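You operate a simulated robot arm through the tools that you are given. There is no shell and no other tool. Be economical: measure what you need, move in short steps, check, and stop when the job is done.

You are at the controls of a simulated two-armed robot. One attempt, no reset.

JOB
Fetch the orange meter and set it on the tail end of belt 1. Then put the tall green master on the top of the wiring bench away on the top of the grey sensor bench. Then put two of the red masters from the top of the wiring bench on the top of the plate table. Then put the small carton from the top of the wiring bench on the back corner of the plate table. Then shut the top drawer of the grey chest. Then take the teal box and put it on the pane of the light box. Keep to this order. Set down upright: red master, small carton, teal box.

Only the result counts: the job must be done as asked and must still hold three seconds after the hand-in. Knocking over, shifting, dropping, spilling or breaking anything else fails it.

ROBOT AND FRAMES
Two 6-joint arms with two-finger parallel grippers on one trunk, on a base that drives. Base frame: it is fixed to the floor where the robot stands at the start and does not move with it; the origin is under the middle of the robot, x ahead of it, y to its left, z up; the surface under the hand at the start is at about z = 880. Readings come in mm, degrees, newtons and seconds.
The left shoulder is at the start at [80, 216, 1571], the right one opposite. With the tool pointing down near the work surface each hand reaches from about 100 to 720 mm from the robot's upright axis, wherever it stands, measured 20 degrees to its own side. Places, roughly: back corner of the plate table (60x22 cm) [-1040, 1040, 800]; orange meter (8x9x5 cm) [700, -100, 1200]; pane of the light box (26x21 cm) [-1580, 1860, 840]; red master [500, 2750, 750]; small carton [500, 3500, 750]; tail end of belt 1 (32x21 cm) [-4100, -280, 1000]; tall green master [500, 2500, 750]; teal box (6x9x8 cm) [-1400, 2400, 800]; top drawer of the grey chest [200, 2600, 600]; top of the grey sensor bench [-2300, -1500, 900]; top of the plate table [-1400, 1600, 800]. Payload 3.43 kg a hand.
The TCP of each hand is the grasp point between the finger pads, 30 mm short of the fingertips. In the tool frame z runs along the fingers and y along their closing line. Largest opening 94 mm; finger width 28, thickness 10; the body of the gripper, 50 by 96 mm, starts 55 mm behind the TCP.
Orientation is told as [roll, pitch, yaw] about the base's x, y, z axes, in that order, counted from this pose: with the fingers straight down and closing along the base's y, the tool's x points along the base's -x, its y along +y and its z along -z.

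CONTROLS
- The arms move only by the tool servo_tool. It takes "left_increments", "right_increments" or both (then of equal length, played together; a hand with none holds still); each is a list of rows, each a list of 7 numbers: the shift along the tool's x, y, z in units of 400 mm (1.0 is 400 mm), then the turn, a rotation vector about the tool's x, y, z in units of 60 degrees (1.0 is 60 degrees), then the closure, from 0 (fully open) to 1 (shut). In form: [[x, y, z, wx, wy, wz, grip], ...]. A call has 1 to 12 rows; each row is the pose to reach, as a shift and turn from the pose commanded when the call began, along the tool's axes at that moment. A call with a number of a shift or a turn outside -1 to 1 is refused whole. A row lasts 0.2 s, in which the tool goes at most 50 mm and 8.6 degrees; a call with a longer step from one row to the next is refused whole, and so is a gripper value outside its range. A pose out of reach is approached as far as the arm can. The call stops where the force on the tool passes 40 N (or 10 N more than at its start, if that is more) or the arm is blocked; 0.2 s more then pass. Each finger travels about 72 mm/s and halts on what it meets, pressing with about 30 N; the grip force reading is that of the motor and also rises with nothing between the fingers. The clock runs only during rows and for 0.2 s after the last one: add rows that repeat a pose to give the fingers time. It gives the time, the measured TCP pose, the force on the tool (base axes), the opening and the grip force at its end, in the units of the frame above (readings bear some noise), with the torque about the TCP (base axes, N m) and any sound that the robot's microphone picked up.
- Cameras (640 x 400 px; columns grow to the right, rows downward): "scene" is now at [109.5, -4.9, 1727.7]; the picture's right is [-0.07, -1.00, 0.00], its down [-0.75, 0.05, -0.66] and it looks along [0.66, -0.04, -0.75] (base axes); focal length 264 px, centre (320, 200). "left" rides on the left gripper at [76, -14, -103] in its tool frame; the picture's right is [0.18, 0.98, 0.00], its down [-0.75, 0.14, -0.64] and it looks along [-0.63, 0.12, 0.77] (tool axes); focal length 243 px, centre (320, 200). "right" rides on the right gripper at [76, 14, -103] in its tool frame; the picture's right is [-0.18, 0.98, 0.00], its down [-0.75, -0.14, -0.64] and it looks along [-0.63, -0.12, 0.77] (tool axes); focal length 243 px, centre (320, 200). There is no depth. A picture from a camera that has moved, and an enlarged one, comes with that camera's place and axes in the base frame and with its lens.
- camera(camera): a new picture of that camera. No time passes.
- slide_trunk(by): slides the trunk up (or, below 0, down) by that many mm; the arms and the scene camera ride with it, the base frame stays. It gives what a move gives, with no picture.
- steer(legs): drives the robot by 1 to 6 legs, each [ahead, left, turn to the left] in mm, mm and degrees, along the robot's own axes; the way and the turn of a leg run together, so that a leg with both is an arc; at most 1500 mm and 180 degrees a leg. The arms and the cameras ride along, it lands a little off, and it stops where it bumps. It gives what a move gives.
- head_to(pan, tilt): turns the head with the scene camera to pan (to the left, within 86 degrees either way) and tilt (down, from -29 to 69), counted from straight ahead of the robot. It gives what a move gives.
- enlarge(camera, box): a new picture of the part [left, top, right, bottom] of that camera's present view, enlarged. No time passes.
- sign_off(): hands the job in; it is judged then, once.

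Go step by step. Nothing tells you exact positions but the pictures and the camera data: compare them with the known pose of the tool, close in by small moves and look again before you grip or let go. The budget is 196 turns and 176 pictures, counting those below and the enlarged ones. Unless the task says otherwise, let go and move clear before handing in.

The tools are called after ">>>" as a command line: name --argument value ..., lists and objects as JSON in quotes. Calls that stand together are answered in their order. servo_tool: Moves the arms, as the interface text tells. Its arguments: {"type":"object","properties":{"left_increments":{"type":"array"},"right_increments":{"type":"array"}},"required":[]} The other tools are called the same way: slide_trunk (by) slides the trunk up or down; steer (legs) drives the base; head_to (pan, tilt) turns the head that bears the scene camera; camera (camera) takes a picture; enlarge (camera, box) takes an enlarged picture of a part of a camera's view; sign_off () hands the job in.

At the start:

```text
time: 0.0
left_position: [528.3, 111.1, 998.5]
left_orientation: [0.0, 0.0, 0.0]
left_force: [0.5, -0.3, -0.5]
left_ft_torque: [0.0, -0.04, 0.02]
left_grip_width: 93.9
left_finger_force: 0.1
right_position: [409.8, -210.5, 999.3]
right_orientation: [-0.1, 0.0, 0.0]
right_force: [-0.3, -0.7, -0.7]
right_ft_torque: [0.02, -0.02, -0.02]
right_grip_width: 93.8
right_finger_force: 0.1
trunk travel left (down, up): [-801.0, 39.0]
robot x, y, heading: [1.1, -5.2, 0.1]
head pan, tilt: [-3.9, 48.6]
```

scene: 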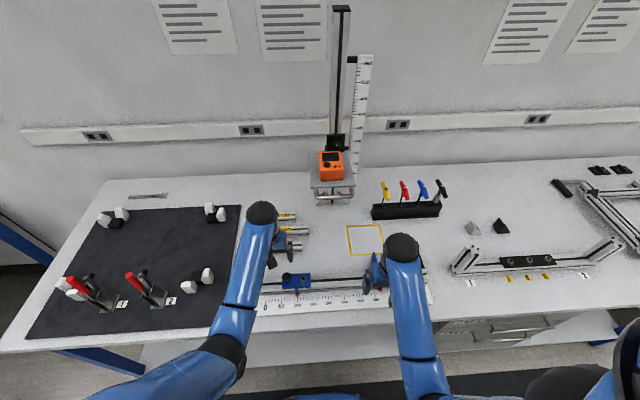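
right: 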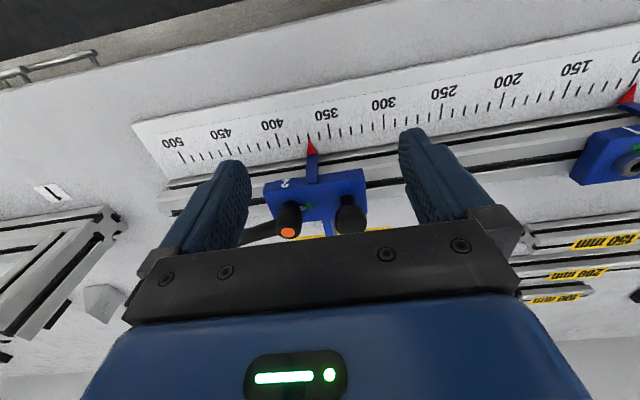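
left: 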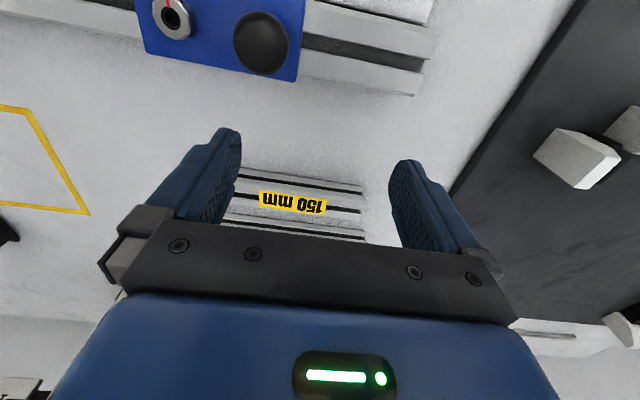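

The orange meter stands on a small lift platform in front of the mast, at roughly [700, -30, 1150]. I'll look closer at it first.

>>> enlarge --camera "scene" --box '[270, 120, 400, 210]'

>>> head_to --pan 0 --tilt 20

>>> camera --camera "scene"

```text
4.44 times, centred on (335, 165) of scene
camera zoom: at [109.5, -4.9, 1727.7], right [-0.07, -1.0, 0.0], down [-0.75, 0.05, -0.66], along [0.66, -0.04, -0.75], focal length 1175 px, centre (253, 356)
```

zoom: 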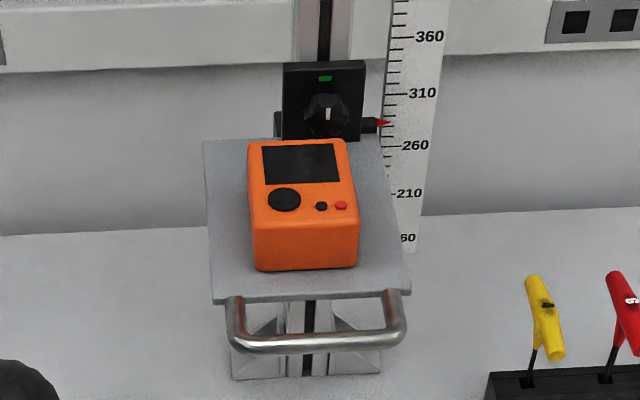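

```text
time: 0.9
left_position: [528.4, 111.3, 999.7]
left_orientation: [0.1, -0.1, 0.1]
left_force: [-0.2, 0.1, 0.0]
left_ft_torque: [-0.01, 0.02, 0.0]
left_grip_width: 94.2
left_finger_force: 0.1
right_position: [409.3, -210.6, 999.7]
right_orientation: [-0.1, -0.1, 0.0]
right_force: [-0.2, -0.3, -0.9]
right_ft_torque: [0.04, 0.0, -0.05]
right_grip_width: 93.9
right_finger_force: 0.1
trunk travel left (down, up): [-801.0, 39.0]
robot x, y, heading: [-4.7, 1.1, 0.0]
head pan, tilt: [0.0, 20.0]
```

```text
171 pictures are left
camera scene: at [124.7, 0.3, 1771.2], right [0.0, -1.0, 0.0], down [-0.34, 0.0, -0.94], along [0.94, 0.0, -0.34], focal length 264 px, centre (320, 200)
```

scene: 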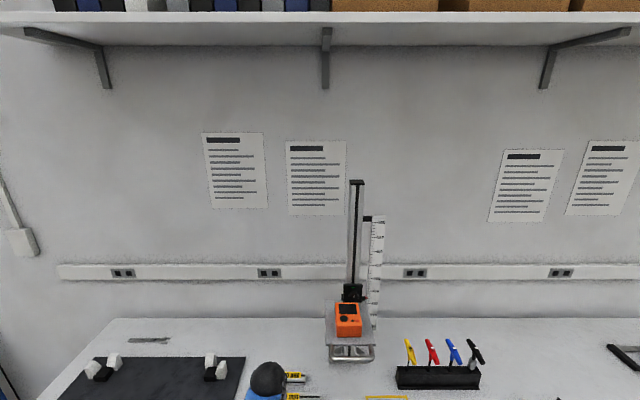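

The meter seems to sit with its front near x≈765, y≈-85, bottom z≈1080. I'll check the clearance between the base and the bench, and refine the estimate.

>>> head_to --pan 0 --tilt 69

>>> camera --camera "scene"

>>> head_to --pan -8 --tilt 38

>>> enlarge --camera "scene" --box '[240, 120, 400, 220]'

```text
time: 2.1
left_position: [529.0, 111.8, 998.5]
left_orientation: [0.0, 0.0, 0.0]
left_force: [0.5, -1.0, -1.0]
left_ft_torque: [0.0, 0.0, 0.01]
left_grip_width: 94.1
left_finger_force: 0.0
right_position: [409.2, -210.6, 1000.5]
right_orientation: [-0.2, -0.1, 0.0]
right_force: [0.0, 0.2, 0.1]
right_ft_torque: [0.01, 0.01, -0.01]
right_grip_width: 93.8
right_finger_force: 0.0
trunk travel left (down, up): [-801.0, 39.0]
robot x, y, heading: [-1.5, 2.9, 0.2]
head pan, tilt: [0.0, 68.8]
```

```text
170 pictures are left
camera scene: at [87.3, 0.4, 1703.8], right [0.0, -1.0, 0.0], down [-0.93, 0.0, -0.36], along [0.36, 0.0, -0.93], focal length 264 px, centre (320, 200)
```

scene: 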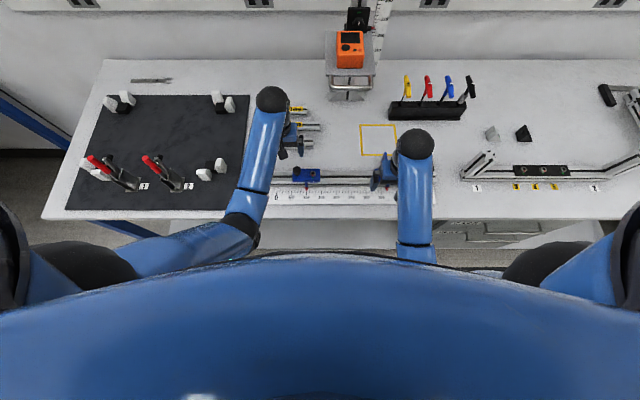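

```text
time: 3.1
left_position: [528.0, 112.5, 999.2]
left_orientation: [0.0, 0.0, 0.0]
left_force: [-0.2, -0.1, 0.2]
left_ft_torque: [-0.01, -0.01, 0.01]
left_grip_width: 93.8
left_finger_force: 0.1
right_position: [409.7, -210.2, 999.3]
right_orientation: [-0.1, -0.1, -0.1]
right_force: [0.0, 0.1, 0.4]
right_ft_torque: [0.0, -0.02, 0.0]
right_grip_width: 94.1
right_finger_force: 0.0
trunk travel left (down, up): [-801.0, 39.0]
robot x, y, heading: [-0.6, -0.5, 0.1]
head pan, tilt: [-8.0, 38.0]
```

```text
4.00 times, centred on (320, 170) of scene
camera zoom: at [117.0, -11.6, 1742.8], right [-0.14, -0.99, 0.0], down [-0.61, 0.09, -0.79], along [0.78, -0.11, -0.62], focal length 1057 px, centre (320, 320)
```

zoom: 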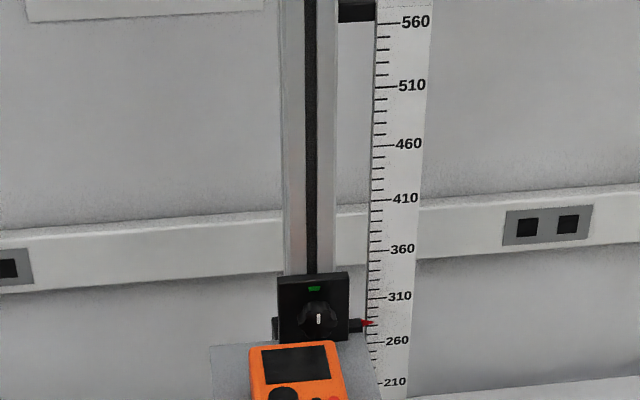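

The ruler scale puts the bench at z=880 and the carriage near z=1163, so the meter is centred near [725, -76, 1190]. I'll raise the right hand and bring it in front of the meter to see it.

>>> servo_tool --right_increments '[[0, 0, -0.12, 0, 0, 0, 0], [0, 0, -0.24, 0, 0, 0, 0], [0, 0, -0.36, 0, 0, 0, 0], [0, 0, -0.48, 0, 0, 0, 0], [0, 0, -0.6, 0, 0, 0, 0], [0, 0, -0.72, 0, 0, 0, 0], [0, 0, -0.8, 0, 0, 0, 0], [-0.1, 0.05, -0.825, 0, 0, 0, 0], [-0.2, 0.1, -0.825, 0, 0, 0, 0], [-0.3, 0.17, -0.825, 0, 0, 0, 0], [-0.4, 0.24, -0.825, 0, 0, 0, 0], [-0.48, 0.31, -0.825, 0, 0, 0, 0]]'

>>> camera --camera "right"

```text
time: 5.1
left_position: [520.8, 105.2, 1004.6]
left_orientation: [0.1, -0.5, -0.2]
left_force: [-0.8, 0.0, 0.0]
left_ft_torque: [0.02, -0.06, 0.0]
left_grip_width: 93.8
left_finger_force: 0.0
right_position: [571.7, -168.7, 1050.8]
right_orientation: [-1.1, 8.2, -0.4]
right_force: [-0.4, -1.0, -0.2]
right_ft_torque: [0.01, -0.09, -0.01]
right_grip_width: 93.8
right_finger_force: 0.0
right hand out of reach, approached as far as the arm can: row 1, 2, 3, 4, 5, 6, 7, 8, 9, 10
trunk travel left (down, up): [-801.0, 39.0]
robot x, y, heading: [1.2, 2.4, -0.3]
head pan, tilt: [-8.0, 38.0]
stopped in row 10 (right hand): the force on the tool passed its limit at 276 N (the readings are from after the stop); the commanded pose is now the measured one
```

```text
168 pictures are left
camera right: at [512.0, -152.0, 1162.5], right [0.19, 0.98, -0.04], down [0.84, -0.13, 0.53], along [0.52, -0.14, -0.85], focal length 243 px, centre (320, 200)
```

right: 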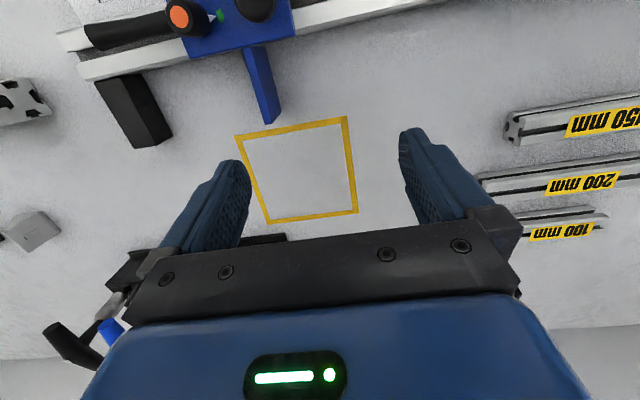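

The hand could not rise there (out of reach) and met something. I'll check the scene for what it touched.

>>> camera --camera "scene"

```text
167 pictures are left
camera scene: at [101.9, -18.0, 1743.9], right [-0.15, -0.99, 0.0], down [-0.6, 0.09, -0.79], along [0.79, -0.11, -0.61], focal length 264 px, centre (320, 200)
```

scene: 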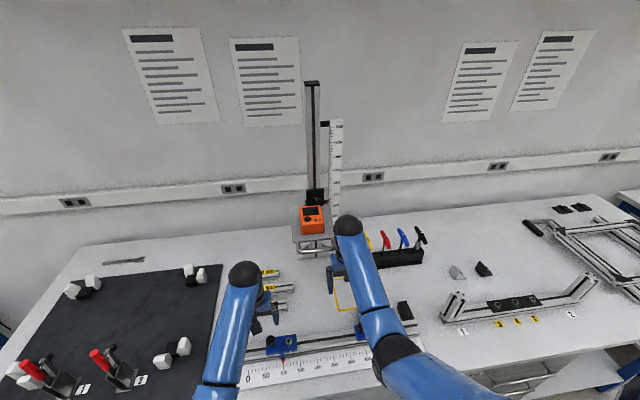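

>>> enlarge --camera "scene" --box '[260, 180, 420, 280]'

>>> camera --camera "left"

```text
4.00 times, centred on (340, 230) of scene
camera zoom: at [101.9, -18.0, 1743.9], right [-0.15, -0.99, 0.0], down [-0.6, 0.09, -0.79], along [0.79, -0.11, -0.61], focal length 1057 px, centre (240, 80)
```

zoom: 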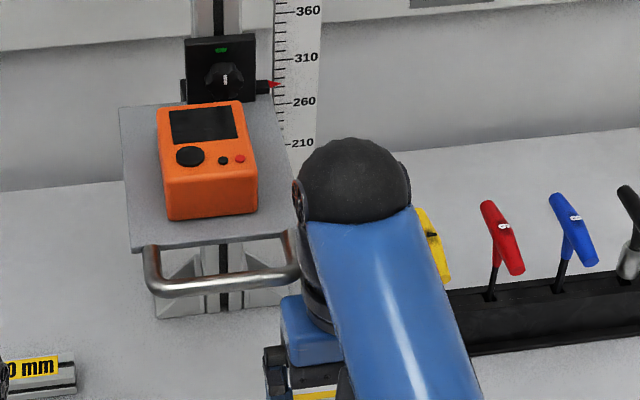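

```text
165 pictures are left
camera left: at [444.8, 91.5, 1105.6], right [-0.18, 0.98, 0.0], down [0.75, 0.14, 0.65], along [0.64, 0.12, -0.76], focal length 243 px, centre (320, 200)
```

left: 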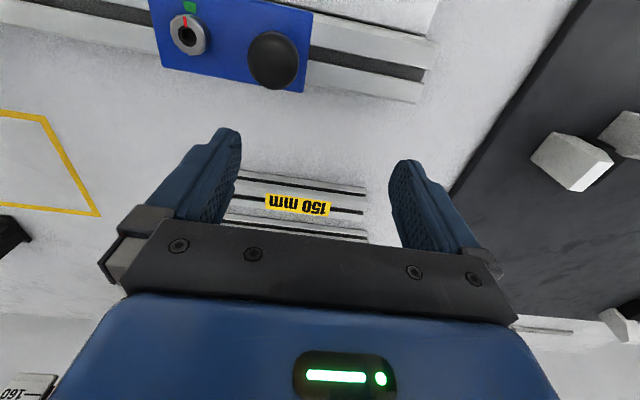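

The lift and meter are unmoved; only the wrist brushed the handle. I'll back off and tilt the tool 45° forward, which suits the reach better.

>>> servo_tool --right_increments '[[0.05, -0.1, 0.005, 0, 0, 0, 0], [0.15, -0.1, 0.02, 0, 0, 0, 0], [0.272, -0.1, 0.039, 0, 0, 0, 0], [0.272, -0.1, 0.039, 0, -0.13, 0, 0], [0.272, -0.1, 0.039, 0, -0.26, 0, 0], [0.272, -0.1, 0.039, 0, -0.39, 0, 0], [0.272, -0.1, 0.039, 0, -0.52, 0, 0], [0.272, -0.1, 0.039, 0, -0.65, 0, 0], [0.272, -0.1, 0.039, 0, -0.78, 0, 0], [0.272, -0.1, 0.039, 0, -0.887, 0, 0]]'

```text
time: 6.0
left_position: [532.3, 108.8, 998.1]
left_orientation: [0.1, 0.1, -0.2]
left_force: [-0.4, 0.5, -0.8]
left_ft_torque: [0.0, 0.03, 0.0]
left_grip_width: 93.8
left_finger_force: 0.0
right_position: [506.2, -206.7, 989.3]
right_orientation: [-1.3, 6.0, -0.2]
right_force: [0.2, -0.6, -0.1]
right_ft_torque: [0.02, 0.01, -0.01]
right_grip_width: 94.4
right_finger_force: 0.1
right hand out of reach, approached as far as the arm can: row 1, 2, 3, 4
trunk travel left (down, up): [-801.0, 39.0]
robot x, y, heading: [0.3, -1.8, -0.2]
head pan, tilt: [-8.0, 38.0]
stopped in row 4 (right hand): the force on the tool passed its limit at 78 N (the readings are from after the stop); the commanded pose is now the measured one
```

>>> camera --camera "scene"

>>> camera --camera "right"

```text
164 pictures are left
camera scene: at [120.3, -13.2, 1742.6], right [-0.15, -0.99, 0.0], down [-0.61, 0.09, -0.79], along [0.78, -0.11, -0.62], focal length 264 px, centre (320, 200)
```

scene: 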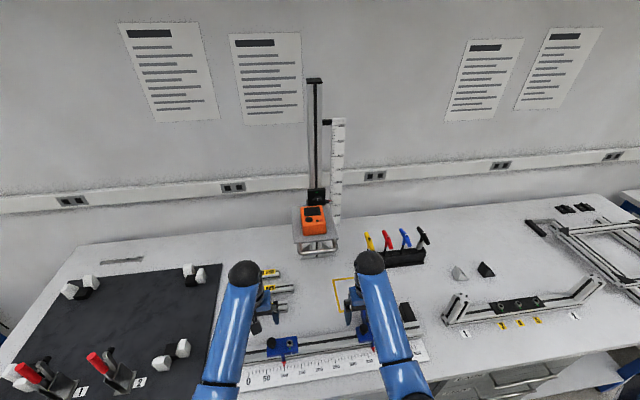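

```text
163 pictures are left
camera right: at [440.5, -189.4, 1100.0], right [0.18, 0.98, -0.04], down [0.82, -0.13, 0.56], along [0.55, -0.14, -0.82], focal length 243 px, centre (320, 200)
```

right: 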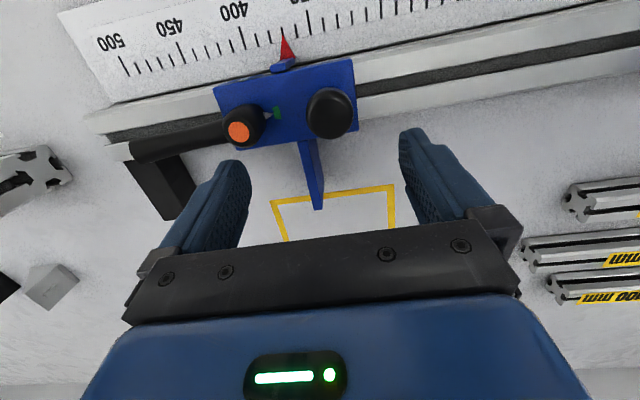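

I see nothing displaced. Reaching is awkward close in, so I'll raise the trunk a bit and back the robot away to reshape the arm in free space.

>>> slide_trunk --by 38

>>> steer --legs '[[-450, 0, 0]]'

```text
time: 6.8
left_position: [529.7, 108.9, 1036.7]
left_orientation: [0.1, 0.0, -0.2]
left_force: [0.4, 0.5, -0.7]
left_ft_torque: [0.0, -0.01, -0.01]
left_grip_width: 94.0
left_finger_force: 0.1
right_position: [502.7, -205.7, 1028.4]
right_orientation: [-1.5, 5.8, -0.2]
right_force: [-0.4, -0.6, 0.0]
right_ft_torque: [-0.01, 0.01, 0.03]
right_grip_width: 94.1
right_finger_force: 0.0
trunk travel left (down, up): [-839.0, 1.0]
robot x, y, heading: [1.1, 1.5, -0.3]
head pan, tilt: [-8.0, 38.0]
```

```text
time: 9.6
left_position: [82.9, 110.4, 1036.7]
left_orientation: [-0.1, 0.1, -0.5]
left_force: [-0.4, 0.2, -0.1]
left_ft_torque: [0.02, 0.0, 0.0]
left_grip_width: 93.9
left_finger_force: 0.0
right_position: [55.3, -205.0, 1029.3]
right_orientation: [-1.4, 5.9, -0.4]
right_force: [-0.6, -0.6, 0.0]
right_ft_torque: [0.04, -0.01, 0.01]
right_grip_width: 94.1
right_finger_force: 0.2
trunk travel left (down, up): [-839.0, 1.0]
robot x, y, heading: [-449.2, 5.7, -0.9]
head pan, tilt: [-8.0, 38.0]
```

>>> servo_tool --right_increments '[[-0.1, 0, 0, 0, -0.12, 0, 0], [-0.2, 0, 0, 0, -0.24, 0, 0], [-0.2, 0.05, -0.04, 0, -0.36, 0, 0], [-0.2, 0.1, -0.14, 0, -0.48, 0, 0], [-0.2, 0.15, -0.24, 0, -0.6, 0, 0], [-0.2, 0.2, -0.34, 0, -0.72, 0, 0], [-0.2, 0.25, -0.44, 0, -0.85, 0, 0], [-0.2, 0.3, -0.52, 0.02, -0.85, 0, 0]]'

>>> camera --camera "right"

>>> camera --camera "scene"

```text
time: 11.3
left_position: [82.3, 111.9, 1036.4]
left_orientation: [0.0, 0.0, -0.4]
left_force: [0.5, 0.7, 0.0]
left_ft_torque: [-0.01, 0.04, -0.03]
left_grip_width: 93.9
left_finger_force: 0.1
right_position: [155.4, -79.8, 1225.3]
right_orientation: [-3.6, -45.2, 1.7]
right_force: [0.8, 0.0, -0.9]
right_ft_torque: [0.0, 0.0, 0.03]
right_grip_width: 94.0
right_finger_force: 0.2
trunk travel left (down, up): [-839.0, 1.0]
robot x, y, heading: [-447.3, 2.2, -0.7]
head pan, tilt: [-8.0, 38.0]
```

```text
162 pictures are left
camera right: at [29.9, -62.9, 1243.0], right [0.14, 0.99, 0.09], down [0.07, -0.1, 0.99], along [0.99, -0.13, -0.09], focal length 243 px, centre (320, 200)
```

right: 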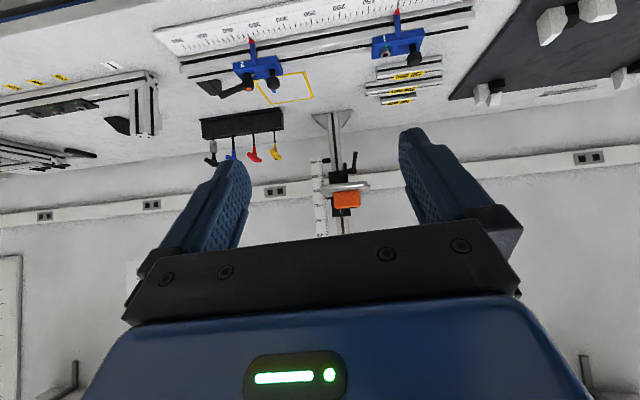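

```text
161 pictures are left
camera scene: at [-331.9, -7.9, 1780.8], right [-0.15, -0.99, 0.0], down [-0.61, 0.09, -0.79], along [0.78, -0.12, -0.62], focal length 264 px, centre (320, 200)
```

scene: 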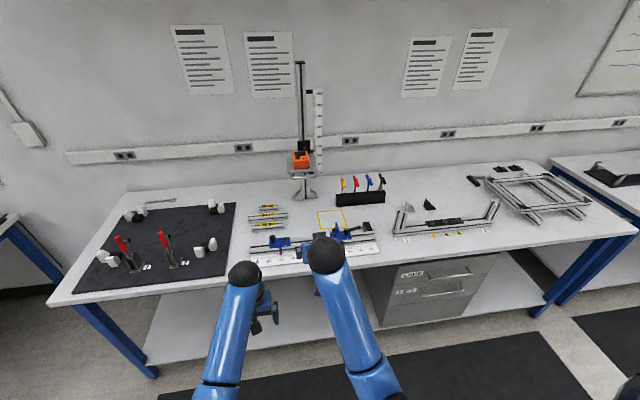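

The wrist camera confirms the meter at about y=-78, mid z≈1188. I'll level the tool and drive back to the bench, the hand arriving in front of and above the handle.

>>> servo_tool --right_increments '[[0, 0, 0, -0.036, 0, 0.018, 0]]'

>>> steer --legs '[[440, 0, 0.5]]'

>>> camera --camera "right"

>>> enlarge --camera "scene" --box '[220, 160, 420, 285]'

```text
time: 11.8
left_position: [81.9, 110.6, 1037.2]
left_orientation: [0.1, 0.0, -0.3]
left_force: [0.5, 0.5, -0.1]
left_ft_torque: [-0.02, -0.04, -0.01]
left_grip_width: 94.2
left_finger_force: 0.1
right_position: [154.9, -81.6, 1225.0]
right_orientation: [-0.2, -45.2, 0.2]
right_force: [-0.2, -1.2, 0.4]
right_ft_torque: [-0.01, 0.01, 0.01]
right_grip_width: 94.0
right_finger_force: 0.2
trunk travel left (down, up): [-839.0, 1.0]
robot x, y, heading: [-451.0, 2.6, -0.7]
head pan, tilt: [-8.0, 38.0]
```

```text
time: 14.4
left_position: [513.7, 110.7, 1038.4]
left_orientation: [0.0, -0.1, -0.1]
left_force: [-0.7, -0.5, 1.1]
left_ft_torque: [-0.01, -0.05, 0.02]
left_grip_width: 93.9
left_finger_force: 0.1
right_position: [587.5, -81.0, 1226.2]
right_orientation: [-0.3, -45.3, 0.6]
right_force: [0.0, 0.0, 0.1]
right_ft_torque: [0.0, 0.01, -0.03]
right_grip_width: 93.9
right_finger_force: 0.0
trunk travel left (down, up): [-839.0, 1.0]
robot x, y, heading: [-11.3, -3.0, -0.3]
head pan, tilt: [-8.0, 38.0]
```

```text
160 pictures are left
camera right: at [462.3, -67.0, 1244.7], right [0.12, 0.98, 0.13], down [0.07, -0.14, 0.99], along [0.99, -0.11, -0.09], focal length 243 px, centre (320, 200)
```

right: 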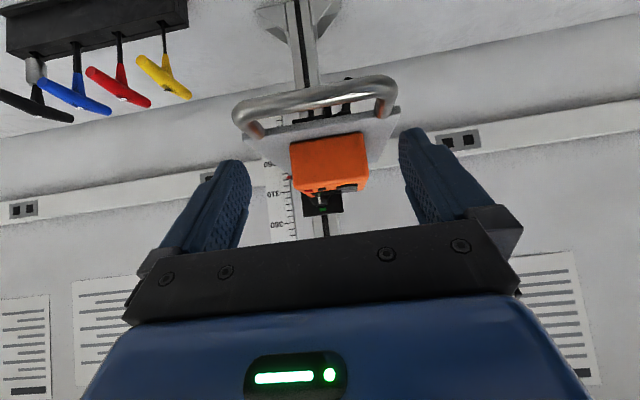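

```text
3.20 times, centred on (320, 222) of scene
camera zoom: at [99.2, -12.0, 1781.2], right [-0.14, -0.99, 0.0], down [-0.61, 0.09, -0.79], along [0.78, -0.11, -0.61], focal length 846 px, centre (320, 128)
```

zoom: 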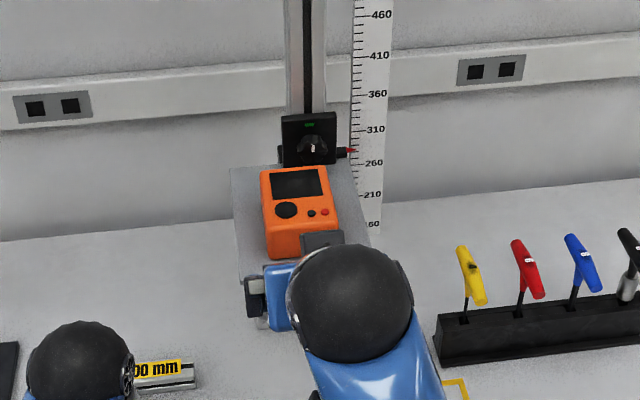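

The meter spans y -116…-42 with its front at x≈705 and z 1160–1212. I'll advance with the fingers straddling it, then lower.

>>> servo_tool --right_increments '[[-0.07, 0.003, 0.07, 0, 0, 0, 0], [-0.14, 0.005, 0.14, 0, 0, 0, 0], [-0.21, 0.005, 0.21, 0, 0, 0, 0], [-0.269, 0.005, 0.269, 0, 0, 0, 0], [-0.246, 0.005, 0.292, 0, 0, 0, 0], [-0.223, 0.005, 0.315, 0, 0, 0, 0]]'

>>> camera --camera "right"

>>> enlarge --camera "scene" --box '[240, 160, 400, 260]'

```text
time: 15.8
left_position: [515.4, 110.9, 1038.2]
left_orientation: [0.1, 0.1, -0.1]
left_force: [0.4, -0.5, -1.3]
left_ft_torque: [0.04, -0.03, 0.0]
left_grip_width: 94.2
left_finger_force: 0.0
right_position: [742.2, -77.8, 1199.3]
right_orientation: [-0.3, -45.1, 0.6]
right_force: [-0.2, -0.1, -0.4]
right_ft_torque: [0.03, 0.03, 0.01]
right_grip_width: 93.8
right_finger_force: 0.0
trunk travel left (down, up): [-839.0, 1.0]
robot x, y, heading: [-17.3, -0.7, -0.5]
head pan, tilt: [-8.0, 38.0]
```

```text
158 pictures are left
camera right: at [616.2, -64.0, 1218.5], right [0.12, 0.98, 0.13], down [0.08, -0.14, 0.99], along [0.99, -0.11, -0.09], focal length 243 px, centre (320, 200)
```

right: 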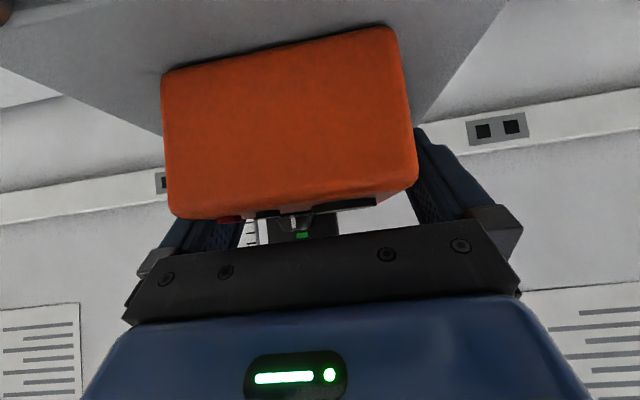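

```text
4.00 times, centred on (320, 210) of scene
camera zoom: at [101.8, -12.3, 1781.0], right [-0.14, -0.99, 0.0], down [-0.61, 0.09, -0.79], along [0.78, -0.11, -0.62], focal length 1057 px, centre (320, 160)
```

zoom: 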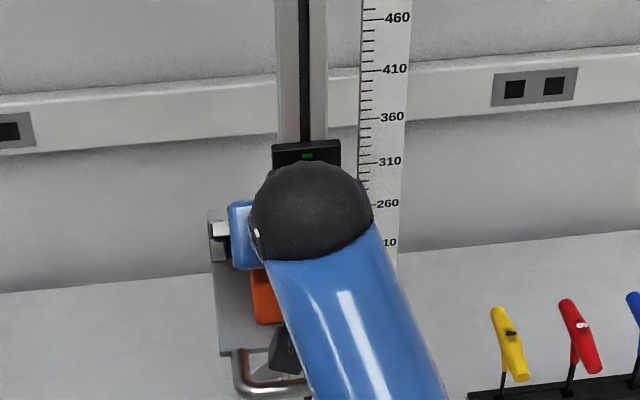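

>>> servo_tool --right_increments '[[0, -0.01, 0, 0, 0, 0, 0.1], [0, -0.01, 0, 0, 0, 0, 0.6], [0, -0.01, 0, 0, 0, 0, 1], [0, -0.01, 0, 0, 0, 0, 1]]'

>>> camera --camera "right"

```text
time: 16.8
left_position: [516.8, 111.2, 1038.2]
left_orientation: [0.1, 0.1, 0.0]
left_force: [-0.5, -0.3, 0.0]
left_ft_torque: [-0.02, -0.03, -0.02]
left_grip_width: 94.3
left_finger_force: 0.1
right_position: [743.1, -81.7, 1198.9]
right_orientation: [-0.3, -45.1, 0.5]
right_force: [0.2, -0.3, 0.7]
right_ft_torque: [0.03, -0.07, 0.02]
right_grip_width: 74.2
right_finger_force: 30.2
trunk travel left (down, up): [-839.0, 1.0]
robot x, y, heading: [-12.2, 4.7, -0.3]
head pan, tilt: [-8.0, 38.0]
```

```text
156 pictures are left
camera right: at [617.4, -68.0, 1217.7], right [0.12, 0.98, 0.13], down [0.08, -0.14, 0.99], along [0.99, -0.11, -0.09], focal length 243 px, centre (320, 200)
```

right: 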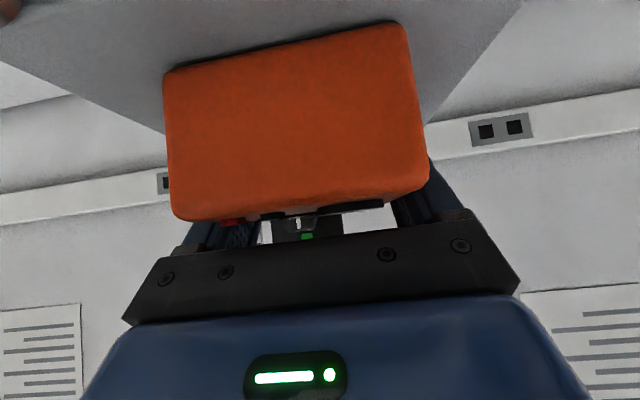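

Gripped at 74 mm. Lift 30 mm, then draw back off the platform by hand and drive back.

>>> servo_tool --right_increments '[[-0.018, 0, -0.018, 0, 0, 0, 1], [-0.05, 0, -0.05, 0, 0, 0, 1], [-0.07, 0, -0.07, 0, 0, 0, 1], [0, 0, -0.14, 0, 0, 0, 1], [0.06, 0, -0.2, 0, 0, 0, 1]]'

>>> steer --legs '[[-500, 0, 0]]'

>>> head_to --pan 0 --tilt 30

>>> camera --camera "scene"

```text
time: 18.0
left_position: [514.1, 109.5, 1038.0]
left_orientation: [0.0, -0.2, 0.0]
left_force: [0.1, 0.9, -0.4]
left_ft_torque: [0.02, -0.02, -0.01]
left_grip_width: 93.9
left_finger_force: 0.1
right_position: [666.4, -83.3, 1239.8]
right_orientation: [-0.2, -45.4, 0.6]
right_force: [-0.3, -0.8, -2.2]
right_ft_torque: [-0.02, -0.07, 0.0]
right_grip_width: 74.1
right_finger_force: 29.8
trunk travel left (down, up): [-839.0, 1.0]
robot x, y, heading: [-11.1, 1.6, -0.4]
head pan, tilt: [-8.0, 38.0]
```

```text
time: 20.9
left_position: [15.9, 114.9, 1036.7]
left_orientation: [0.0, 0.1, 0.2]
left_force: [0.4, -0.3, 0.1]
left_ft_torque: [0.0, 0.0, 0.01]
left_grip_width: 94.0
left_finger_force: 0.1
right_position: [171.3, -77.3, 1235.9]
right_orientation: [-0.2, -45.3, 0.8]
right_force: [-0.1, -0.1, -2.4]
right_ft_torque: [0.01, -0.03, 0.0]
right_grip_width: 74.2
right_finger_force: 30.3
trunk travel left (down, up): [-839.0, 1.0]
robot x, y, heading: [-515.9, 2.6, -0.1]
head pan, tilt: [-8.0, 38.0]
```

```text
time: 21.6
left_position: [15.2, 114.3, 1037.4]
left_orientation: [0.1, 0.0, 0.2]
left_force: [-0.1, 0.3, -1.1]
left_ft_torque: [0.01, 0.01, 0.02]
left_grip_width: 93.9
left_finger_force: 0.0
right_position: [170.3, -77.5, 1237.2]
right_orientation: [-0.3, -45.1, 0.9]
right_force: [0.6, 0.8, -2.0]
right_ft_torque: [-0.01, -0.06, -0.03]
right_grip_width: 74.1
right_finger_force: 29.8
trunk travel left (down, up): [-839.0, 1.0]
robot x, y, heading: [-516.0, -1.5, -0.3]
head pan, tilt: [0.0, 30.0]
```

```text
155 pictures are left
camera scene: at [-391.3, 1.4, 1793.1], right [0.0, -1.0, 0.0], down [-0.5, 0.0, -0.87], along [0.87, 0.0, -0.5], focal length 264 px, centre (320, 200)
```

scene: 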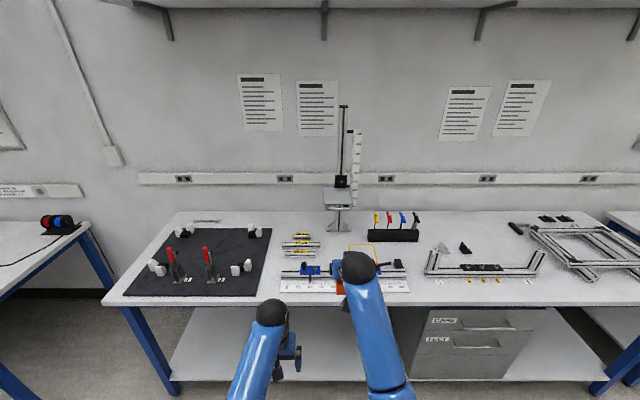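

I have the meter. Now I'll look left and right before turning.

>>> head_to --pan 86 --tilt 25

>>> camera --camera "scene"

>>> head_to --pan -86 --tilt 25

>>> camera --camera "scene"

```text
time: 23.2
left_position: [14.6, 115.3, 1037.5]
left_orientation: [-0.1, 0.0, 0.3]
left_force: [0.7, -0.2, -0.2]
left_ft_torque: [-0.03, -0.03, 0.01]
left_grip_width: 93.9
left_finger_force: 0.1
right_position: [168.8, -77.5, 1238.4]
right_orientation: [-0.3, -45.3, 0.9]
right_force: [0.3, -0.1, -1.6]
right_ft_torque: [0.01, -0.07, 0.03]
right_grip_width: 74.3
right_finger_force: 30.2
trunk travel left (down, up): [-839.0, 1.0]
robot x, y, heading: [-514.0, 0.2, -0.0]
head pan, tilt: [85.9, 25.0]
```

```text
154 pictures are left
camera scene: at [-476.8, 93.3, 1801.2], right [1.0, -0.07, 0.0], down [-0.03, -0.42, -0.91], along [0.06, 0.9, -0.42], focal length 264 px, centre (320, 200)
```

scene: 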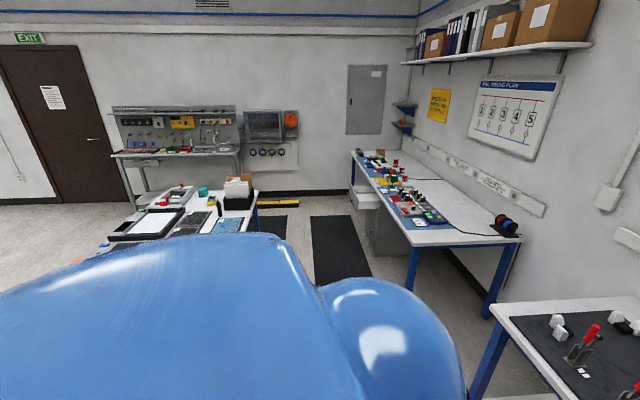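

```text
time: 25.8
left_position: [13.9, 113.8, 1037.3]
left_orientation: [0.1, 0.0, 0.2]
left_force: [0.1, -0.8, 0.6]
left_ft_torque: [-0.02, 0.03, -0.03]
left_grip_width: 94.1
left_finger_force: 0.0
right_position: [169.9, -77.8, 1238.3]
right_orientation: [-0.3, -45.2, 0.9]
right_force: [-0.1, 0.0, -1.6]
right_ft_torque: [0.0, -0.03, 0.03]
right_grip_width: 74.3
right_finger_force: 30.1
trunk travel left (down, up): [-839.0, 1.0]
robot x, y, heading: [-516.0, 1.6, 0.0]
head pan, tilt: [-85.9, 25.0]
```

```text
153 pictures are left
camera scene: at [-476.5, -90.5, 1801.2], right [-1.0, -0.07, 0.0], down [-0.03, 0.42, -0.91], along [0.06, -0.9, -0.42], focal length 264 px, centre (320, 200)
```

scene: 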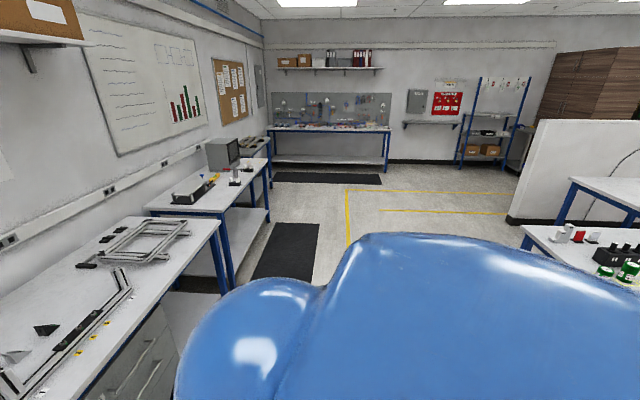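

>>> steer --legs '[[0, 0, -90]]'

>>> camera --camera "scene"

>>> head_to --pan -40 --tilt 25

>>> camera --camera "scene"

```text
time: 30.1
left_position: [-404.0, -529.3, 1037.9]
left_orientation: [0.0, 0.1, -90.2]
left_force: [-1.0, 0.5, -0.4]
left_ft_torque: [0.01, -0.01, 0.0]
left_grip_width: 94.0
left_finger_force: 0.2
right_position: [-597.4, -682.2, 1238.6]
right_orientation: [-0.2, -45.2, -89.4]
right_force: [0.7, -0.4, -2.0]
right_ft_torque: [-0.03, 0.01, 0.03]
right_grip_width: 74.2
right_finger_force: 29.7
trunk travel left (down, up): [-839.0, 1.0]
robot x, y, heading: [-514.5, -0.1, -90.4]
head pan, tilt: [-85.9, 25.0]
```

```text
152 pictures are left
camera scene: at [-605.5, -35.6, 1801.3], right [-0.07, 1.0, 0.0], down [0.42, 0.03, -0.91], along [-0.9, -0.06, -0.42], focal length 264 px, centre (320, 200)
```

scene: 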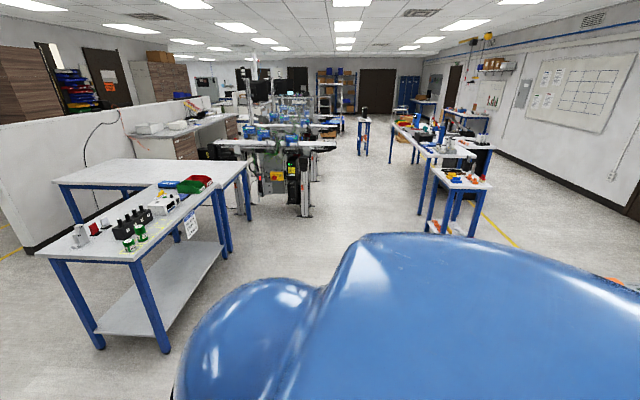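

```text
time: 31.2
left_position: [-403.8, -529.3, 1037.4]
left_orientation: [0.1, 0.0, -90.1]
left_force: [-0.9, 0.4, -0.3]
left_ft_torque: [-0.02, 0.0, -0.05]
left_grip_width: 94.0
left_finger_force: 0.0
right_position: [-596.7, -683.5, 1237.7]
right_orientation: [-0.3, -45.2, -89.4]
right_force: [0.6, 0.1, -2.7]
right_ft_torque: [-0.04, -0.01, 0.03]
right_grip_width: 74.0
right_finger_force: 30.1
trunk travel left (down, up): [-839.0, 1.0]
robot x, y, heading: [-511.9, -2.6, -90.3]
head pan, tilt: [-40.0, 25.0]
```

```text
151 pictures are left
camera scene: at [-573.7, -99.8, 1801.2], right [-0.76, 0.65, 0.0], down [0.27, 0.32, -0.91], along [-0.59, -0.69, -0.42], focal length 264 px, centre (320, 200)
```

scene: 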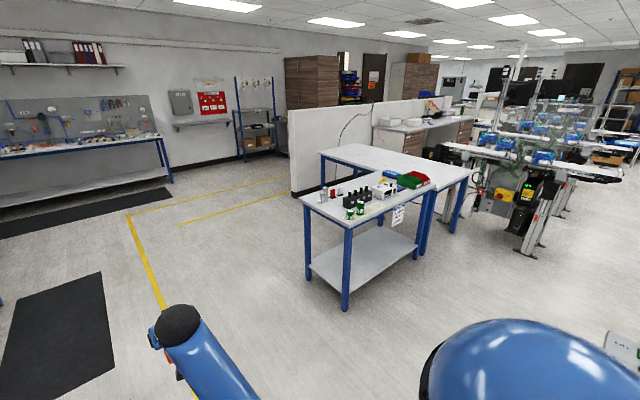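

>>> head_to --pan -86 --tilt 20

>>> enlarge --camera "scene" --box '[180, 110, 380, 235]'

>>> enlarge --camera "scene" --box '[40, 140, 270, 284]'

>>> enlarge --camera "scene" --box '[380, 120, 540, 220]'

```text
time: 32.3
left_position: [-404.9, -529.2, 1037.8]
left_orientation: [0.2, 0.0, -90.1]
left_force: [-0.4, 0.8, 1.2]
left_ft_torque: [0.01, 0.0, 0.02]
left_grip_width: 93.9
left_finger_force: 0.0
right_position: [-597.8, -682.1, 1238.5]
right_orientation: [-0.2, -45.2, -89.4]
right_force: [-0.2, -0.3, -2.3]
right_ft_torque: [-0.04, 0.03, 0.0]
right_grip_width: 74.2
right_finger_force: 30.1
trunk travel left (down, up): [-839.0, 1.0]
robot x, y, heading: [-513.5, 3.3, -90.2]
head pan, tilt: [-85.9, 20.0]
```

```text
3.20 times, centred on (280, 172) of scene
camera zoom: at [-607.2, -35.7, 1809.3], right [-0.07, 1.0, 0.0], down [0.34, 0.02, -0.94], along [-0.94, -0.06, -0.34], focal length 846 px, centre (448, 288)
```

zoom: 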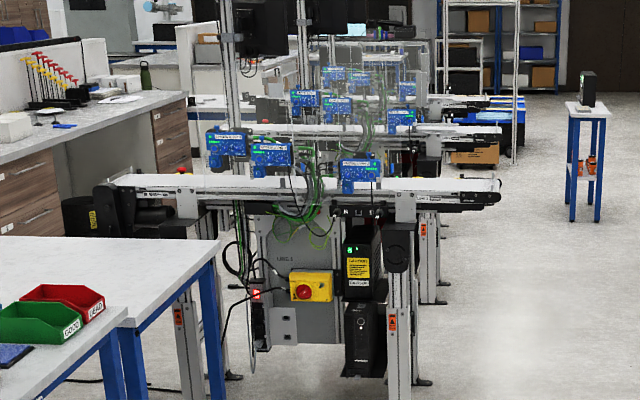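

```text
2.78 times, centred on (155, 212) of scene
camera zoom: at [-607.2, -35.7, 1809.3], right [-0.07, 1.0, 0.0], down [0.34, 0.02, -0.94], along [-0.94, -0.06, -0.34], focal length 734 px, centre (778, 167)
```

zoom: 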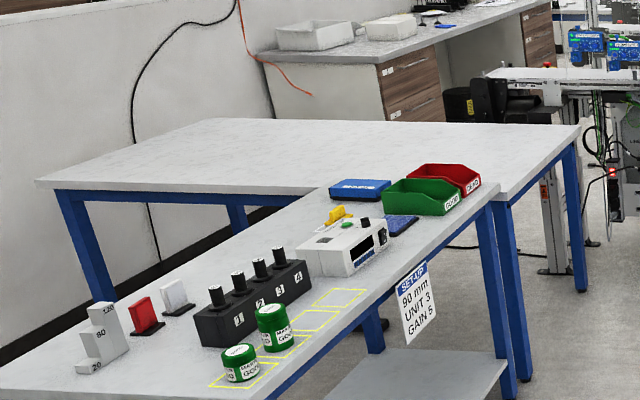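

```text
4.00 times, centred on (460, 170) of scene
camera zoom: at [-607.2, -35.7, 1809.3], right [-0.07, 1.0, 0.0], down [0.34, 0.02, -0.94], along [-0.94, -0.06, -0.34], focal length 1057 px, centre (-240, 320)
```

zoom: 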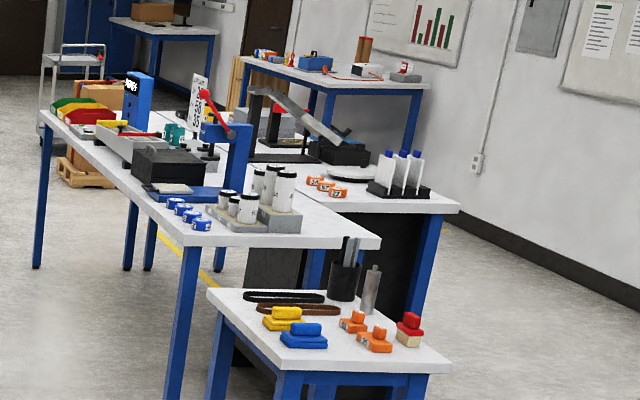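

Belt 1 is the nearest conveyor (x≈-4150), its tail end at about y≈-40…-370, with a clear corridor. I'll turn to face it and drive on.

>>> steer --legs '[[0, 0, -90], [1400, 0, 0], [900, 250, 0]]'

>>> head_to --pan 0 --tilt 30

>>> camera --camera "scene"

```text
time: 39.8
left_position: [-1598.5, 2.8, 1036.4]
left_orientation: [-0.4, 0.0, 167.8]
left_force: [0.1, 0.1, 0.3]
left_ft_torque: [0.08, 0.01, 0.01]
left_grip_width: 94.2
left_finger_force: 0.1
right_position: [-1707.9, 221.4, 1237.8]
right_orientation: [-1.1, -45.1, 169.0]
right_force: [-0.6, -1.6, -2.4]
right_ft_torque: [0.08, -0.01, -0.04]
right_grip_width: 74.2
right_finger_force: 29.8
trunk travel left (down, up): [-839.0, 1.0]
robot x, y, heading: [-1054.9, 7.1, 167.5]
head pan, tilt: [-85.9, 20.0]
stopped in leg 2: the robot was blocked; the commanded pose is now the measured one
```

```text
time: 41.4
left_position: [-1595.8, 11.7, 1038.0]
left_orientation: [0.1, 0.0, 167.7]
left_force: [-0.5, 0.1, -0.1]
left_ft_torque: [0.02, 0.0, -0.03]
left_grip_width: 94.1
left_finger_force: 0.0
right_position: [-1705.0, 232.7, 1237.4]
right_orientation: [-0.2, -45.2, 168.4]
right_force: [-0.5, 0.2, -1.3]
right_ft_torque: [-0.03, 0.07, -0.03]
right_grip_width: 74.1
right_finger_force: 29.9
trunk travel left (down, up): [-839.0, 1.0]
robot x, y, heading: [-1051.6, 8.7, 167.7]
head pan, tilt: [0.0, 30.0]
```

```text
147 pictures are left
camera scene: at [-1171.5, 33.8, 1793.3], right [0.22, 0.98, 0.0], down [0.49, -0.11, -0.87], along [-0.85, 0.19, -0.5], focal length 264 px, centre (320, 200)
```

scene: 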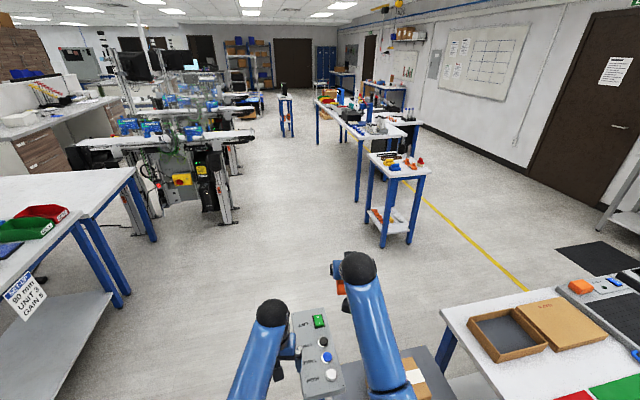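

Something low is in the way: a control box and cart right ahead. I'll look down at it.

>>> head_to --pan 0 --tilt 60

>>> camera --camera "scene"

>>> head_to --pan -60 --tilt 50

>>> camera --camera "scene"

```text
time: 42.4
left_position: [-1597.1, 13.4, 1037.7]
left_orientation: [0.1, 0.0, 167.7]
left_force: [-0.3, -0.3, 0.1]
left_ft_torque: [0.0, 0.02, -0.04]
left_grip_width: 94.2
left_finger_force: 0.0
right_position: [-1705.4, 233.1, 1237.2]
right_orientation: [-0.2, -45.1, 168.4]
right_force: [0.2, 0.0, -1.5]
right_ft_torque: [0.05, 0.08, 0.01]
right_grip_width: 73.9
right_finger_force: 30.1
trunk travel left (down, up): [-839.0, 1.0]
robot x, y, heading: [-1059.6, 5.1, 167.8]
head pan, tilt: [0.0, 60.0]
```

```text
146 pictures are left
camera scene: at [-1149.7, 28.6, 1751.2], right [0.21, 0.98, 0.0], down [0.85, -0.19, -0.5], along [-0.49, 0.11, -0.87], focal length 264 px, centre (320, 200)
```

scene: 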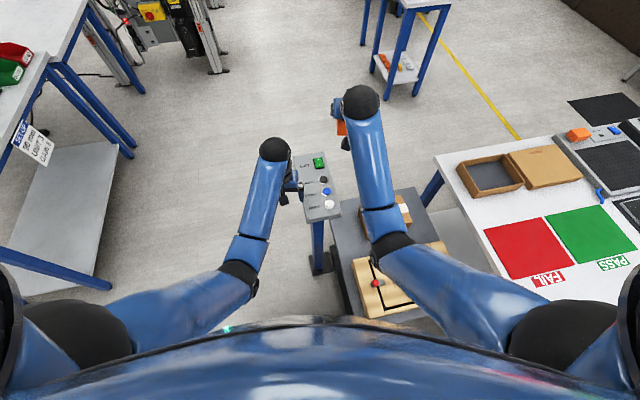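

```text
time: 43.7
left_position: [-1595.7, 12.6, 1037.3]
left_orientation: [0.0, 0.0, 167.8]
left_force: [-0.1, 0.5, -0.6]
left_ft_torque: [0.01, -0.02, -0.01]
left_grip_width: 94.2
left_finger_force: 0.2
right_position: [-1705.8, 233.6, 1237.9]
right_orientation: [-0.2, -45.1, 168.3]
right_force: [0.1, -0.2, -2.8]
right_ft_torque: [0.02, 0.06, -0.02]
right_grip_width: 74.0
right_finger_force: 30.4
trunk travel left (down, up): [-839.0, 1.0]
robot x, y, heading: [-1058.5, 5.2, 167.6]
head pan, tilt: [-60.0, 50.0]
```

```text
145 pictures are left
camera scene: at [-1107.7, 87.5, 1763.7], right [0.95, 0.3, 0.0], down [0.23, -0.73, -0.64], along [-0.19, 0.61, -0.77], focal length 264 px, centre (320, 200)
```

scene: 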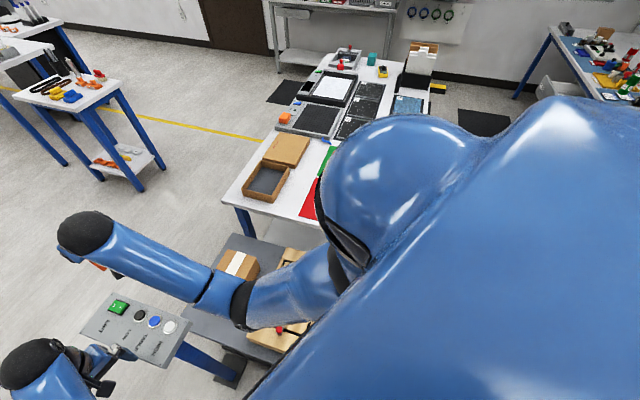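

A control pedestal and a low platform stand beside the plate table, and the base met the platform. I'll back off and pass on the other side (y≈-480).

>>> steer --legs '[[-400, 0, 0], [0, 0, 12.3], [0, 400, 0]]'

>>> head_to --pan 0 --tilt 40

>>> camera --camera "scene"

```text
time: 49.1
left_position: [-1193.5, -586.1, 1037.9]
left_orientation: [0.2, 0.0, -180.1]
left_force: [-0.1, -0.4, -0.3]
left_ft_torque: [-0.04, -0.02, -0.01]
left_grip_width: 93.8
left_finger_force: 0.0
right_position: [-1347.2, -393.1, 1237.2]
right_orientation: [0.0, -45.1, -179.5]
right_force: [-0.2, 0.1, -2.3]
right_ft_torque: [-0.02, 0.01, 0.02]
right_grip_width: 74.2
right_finger_force: 30.1
trunk travel left (down, up): [-839.0, 1.0]
robot x, y, heading: [-663.1, -475.3, 179.9]
head pan, tilt: [-60.0, 50.0]
```

```text
time: 50.4
left_position: [-1193.8, -587.1, 1038.1]
left_orientation: [0.1, 0.0, -180.1]
left_force: [0.3, 0.5, -0.1]
left_ft_torque: [0.0, -0.04, 0.03]
left_grip_width: 94.0
left_finger_force: 0.0
right_position: [-1347.4, -395.4, 1236.4]
right_orientation: [-0.2, -45.1, -179.4]
right_force: [0.0, -0.5, -2.4]
right_ft_torque: [0.0, 0.03, 0.03]
right_grip_width: 74.1
right_finger_force: 30.1
trunk travel left (down, up): [-839.0, 1.0]
robot x, y, heading: [-663.2, -476.1, 180.1]
head pan, tilt: [0.0, 40.0]
```

```text
144 pictures are left
camera scene: at [-779.0, -477.0, 1777.9], right [0.0, 1.0, 0.0], down [0.64, 0.0, -0.77], along [-0.77, 0.0, -0.64], focal length 264 px, centre (320, 200)
```

scene: 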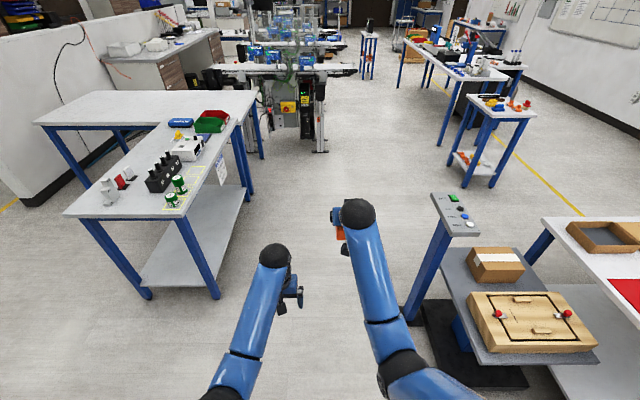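

The corridor is clear between the sensor bench edge (y≈-1110) and the pedestal (y≈-20). I'll drive through to just short of belt 1.

>>> steer --legs '[[700, 85, 0], [1300, 0, 0], [600, -150, 0]]'

>>> camera --camera "scene"

```text
time: 63.4
left_position: [-3780.4, -506.4, 1039.0]
left_orientation: [0.1, -0.1, 179.4]
left_force: [0.4, -0.6, 0.3]
left_ft_torque: [0.01, 0.02, 0.0]
left_grip_width: 94.0
left_finger_force: 0.1
right_position: [-3931.4, -311.3, 1238.2]
right_orientation: [-0.4, -45.2, -180.0]
right_force: [-0.6, 0.3, -1.5]
right_ft_torque: [0.03, 0.01, 0.01]
right_grip_width: 73.9
right_finger_force: 30.0
trunk travel left (down, up): [-839.0, 1.0]
robot x, y, heading: [-3246.8, -400.4, 179.2]
head pan, tilt: [0.0, 40.0]
```

```text
143 pictures are left
camera scene: at [-3362.9, -399.8, 1778.1], right [0.01, 1.0, 0.0], down [0.64, -0.01, -0.77], along [-0.77, 0.01, -0.64], focal length 264 px, centre (320, 200)
```

scene: 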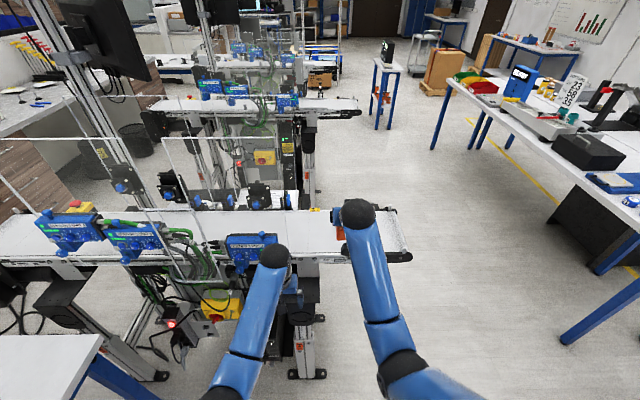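

>>> steer --legs '[[100, 0, 0.8]]'

>>> enlarge --camera "scene" --box '[230, 190, 430, 315]'

>>> camera --camera "left"

```text
time: 64.5
left_position: [-3870.2, -511.6, 1042.4]
left_orientation: [0.1, -0.5, -179.9]
left_force: [0.6, -0.4, -0.3]
left_ft_torque: [0.03, 0.07, 0.02]
left_grip_width: 93.8
left_finger_force: 0.1
right_position: [-4023.1, -319.1, 1243.3]
right_orientation: [-0.1, -45.6, -179.2]
right_force: [0.6, -0.4, -1.5]
right_ft_torque: [-0.02, 0.07, -0.01]
right_grip_width: 74.2
right_finger_force: 29.7
trunk travel left (down, up): [-839.0, 1.0]
robot x, y, heading: [-3346.7, -400.6, -179.8]
head pan, tilt: [0.0, 40.0]
```

```text
3.20 times, centred on (330, 252) of scene
camera zoom: at [-3449.6, -399.7, 1779.1], right [0.0, 1.0, 0.0], down [0.64, 0.0, -0.77], along [-0.77, 0.0, -0.64], focal length 846 px, centre (288, 32)
```

zoom: 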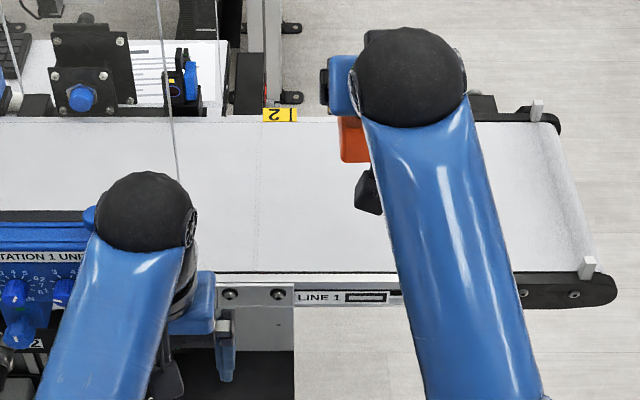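

```text
141 pictures are left
camera left: at [-3792.7, -496.9, 1143.3], right [0.19, -0.98, 0.0], down [-0.75, -0.14, 0.65], along [-0.64, -0.12, -0.76], focal length 243 px, centre (320, 200)
```

left: 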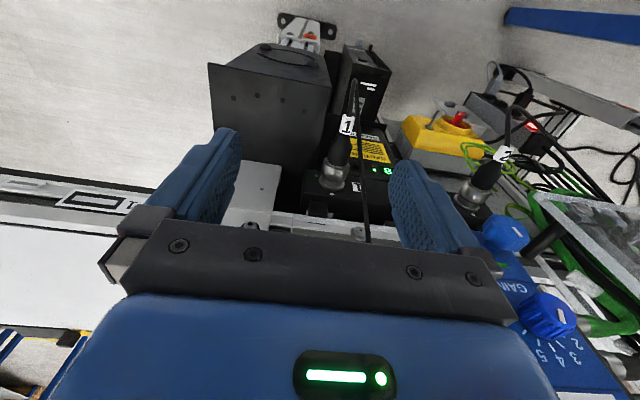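

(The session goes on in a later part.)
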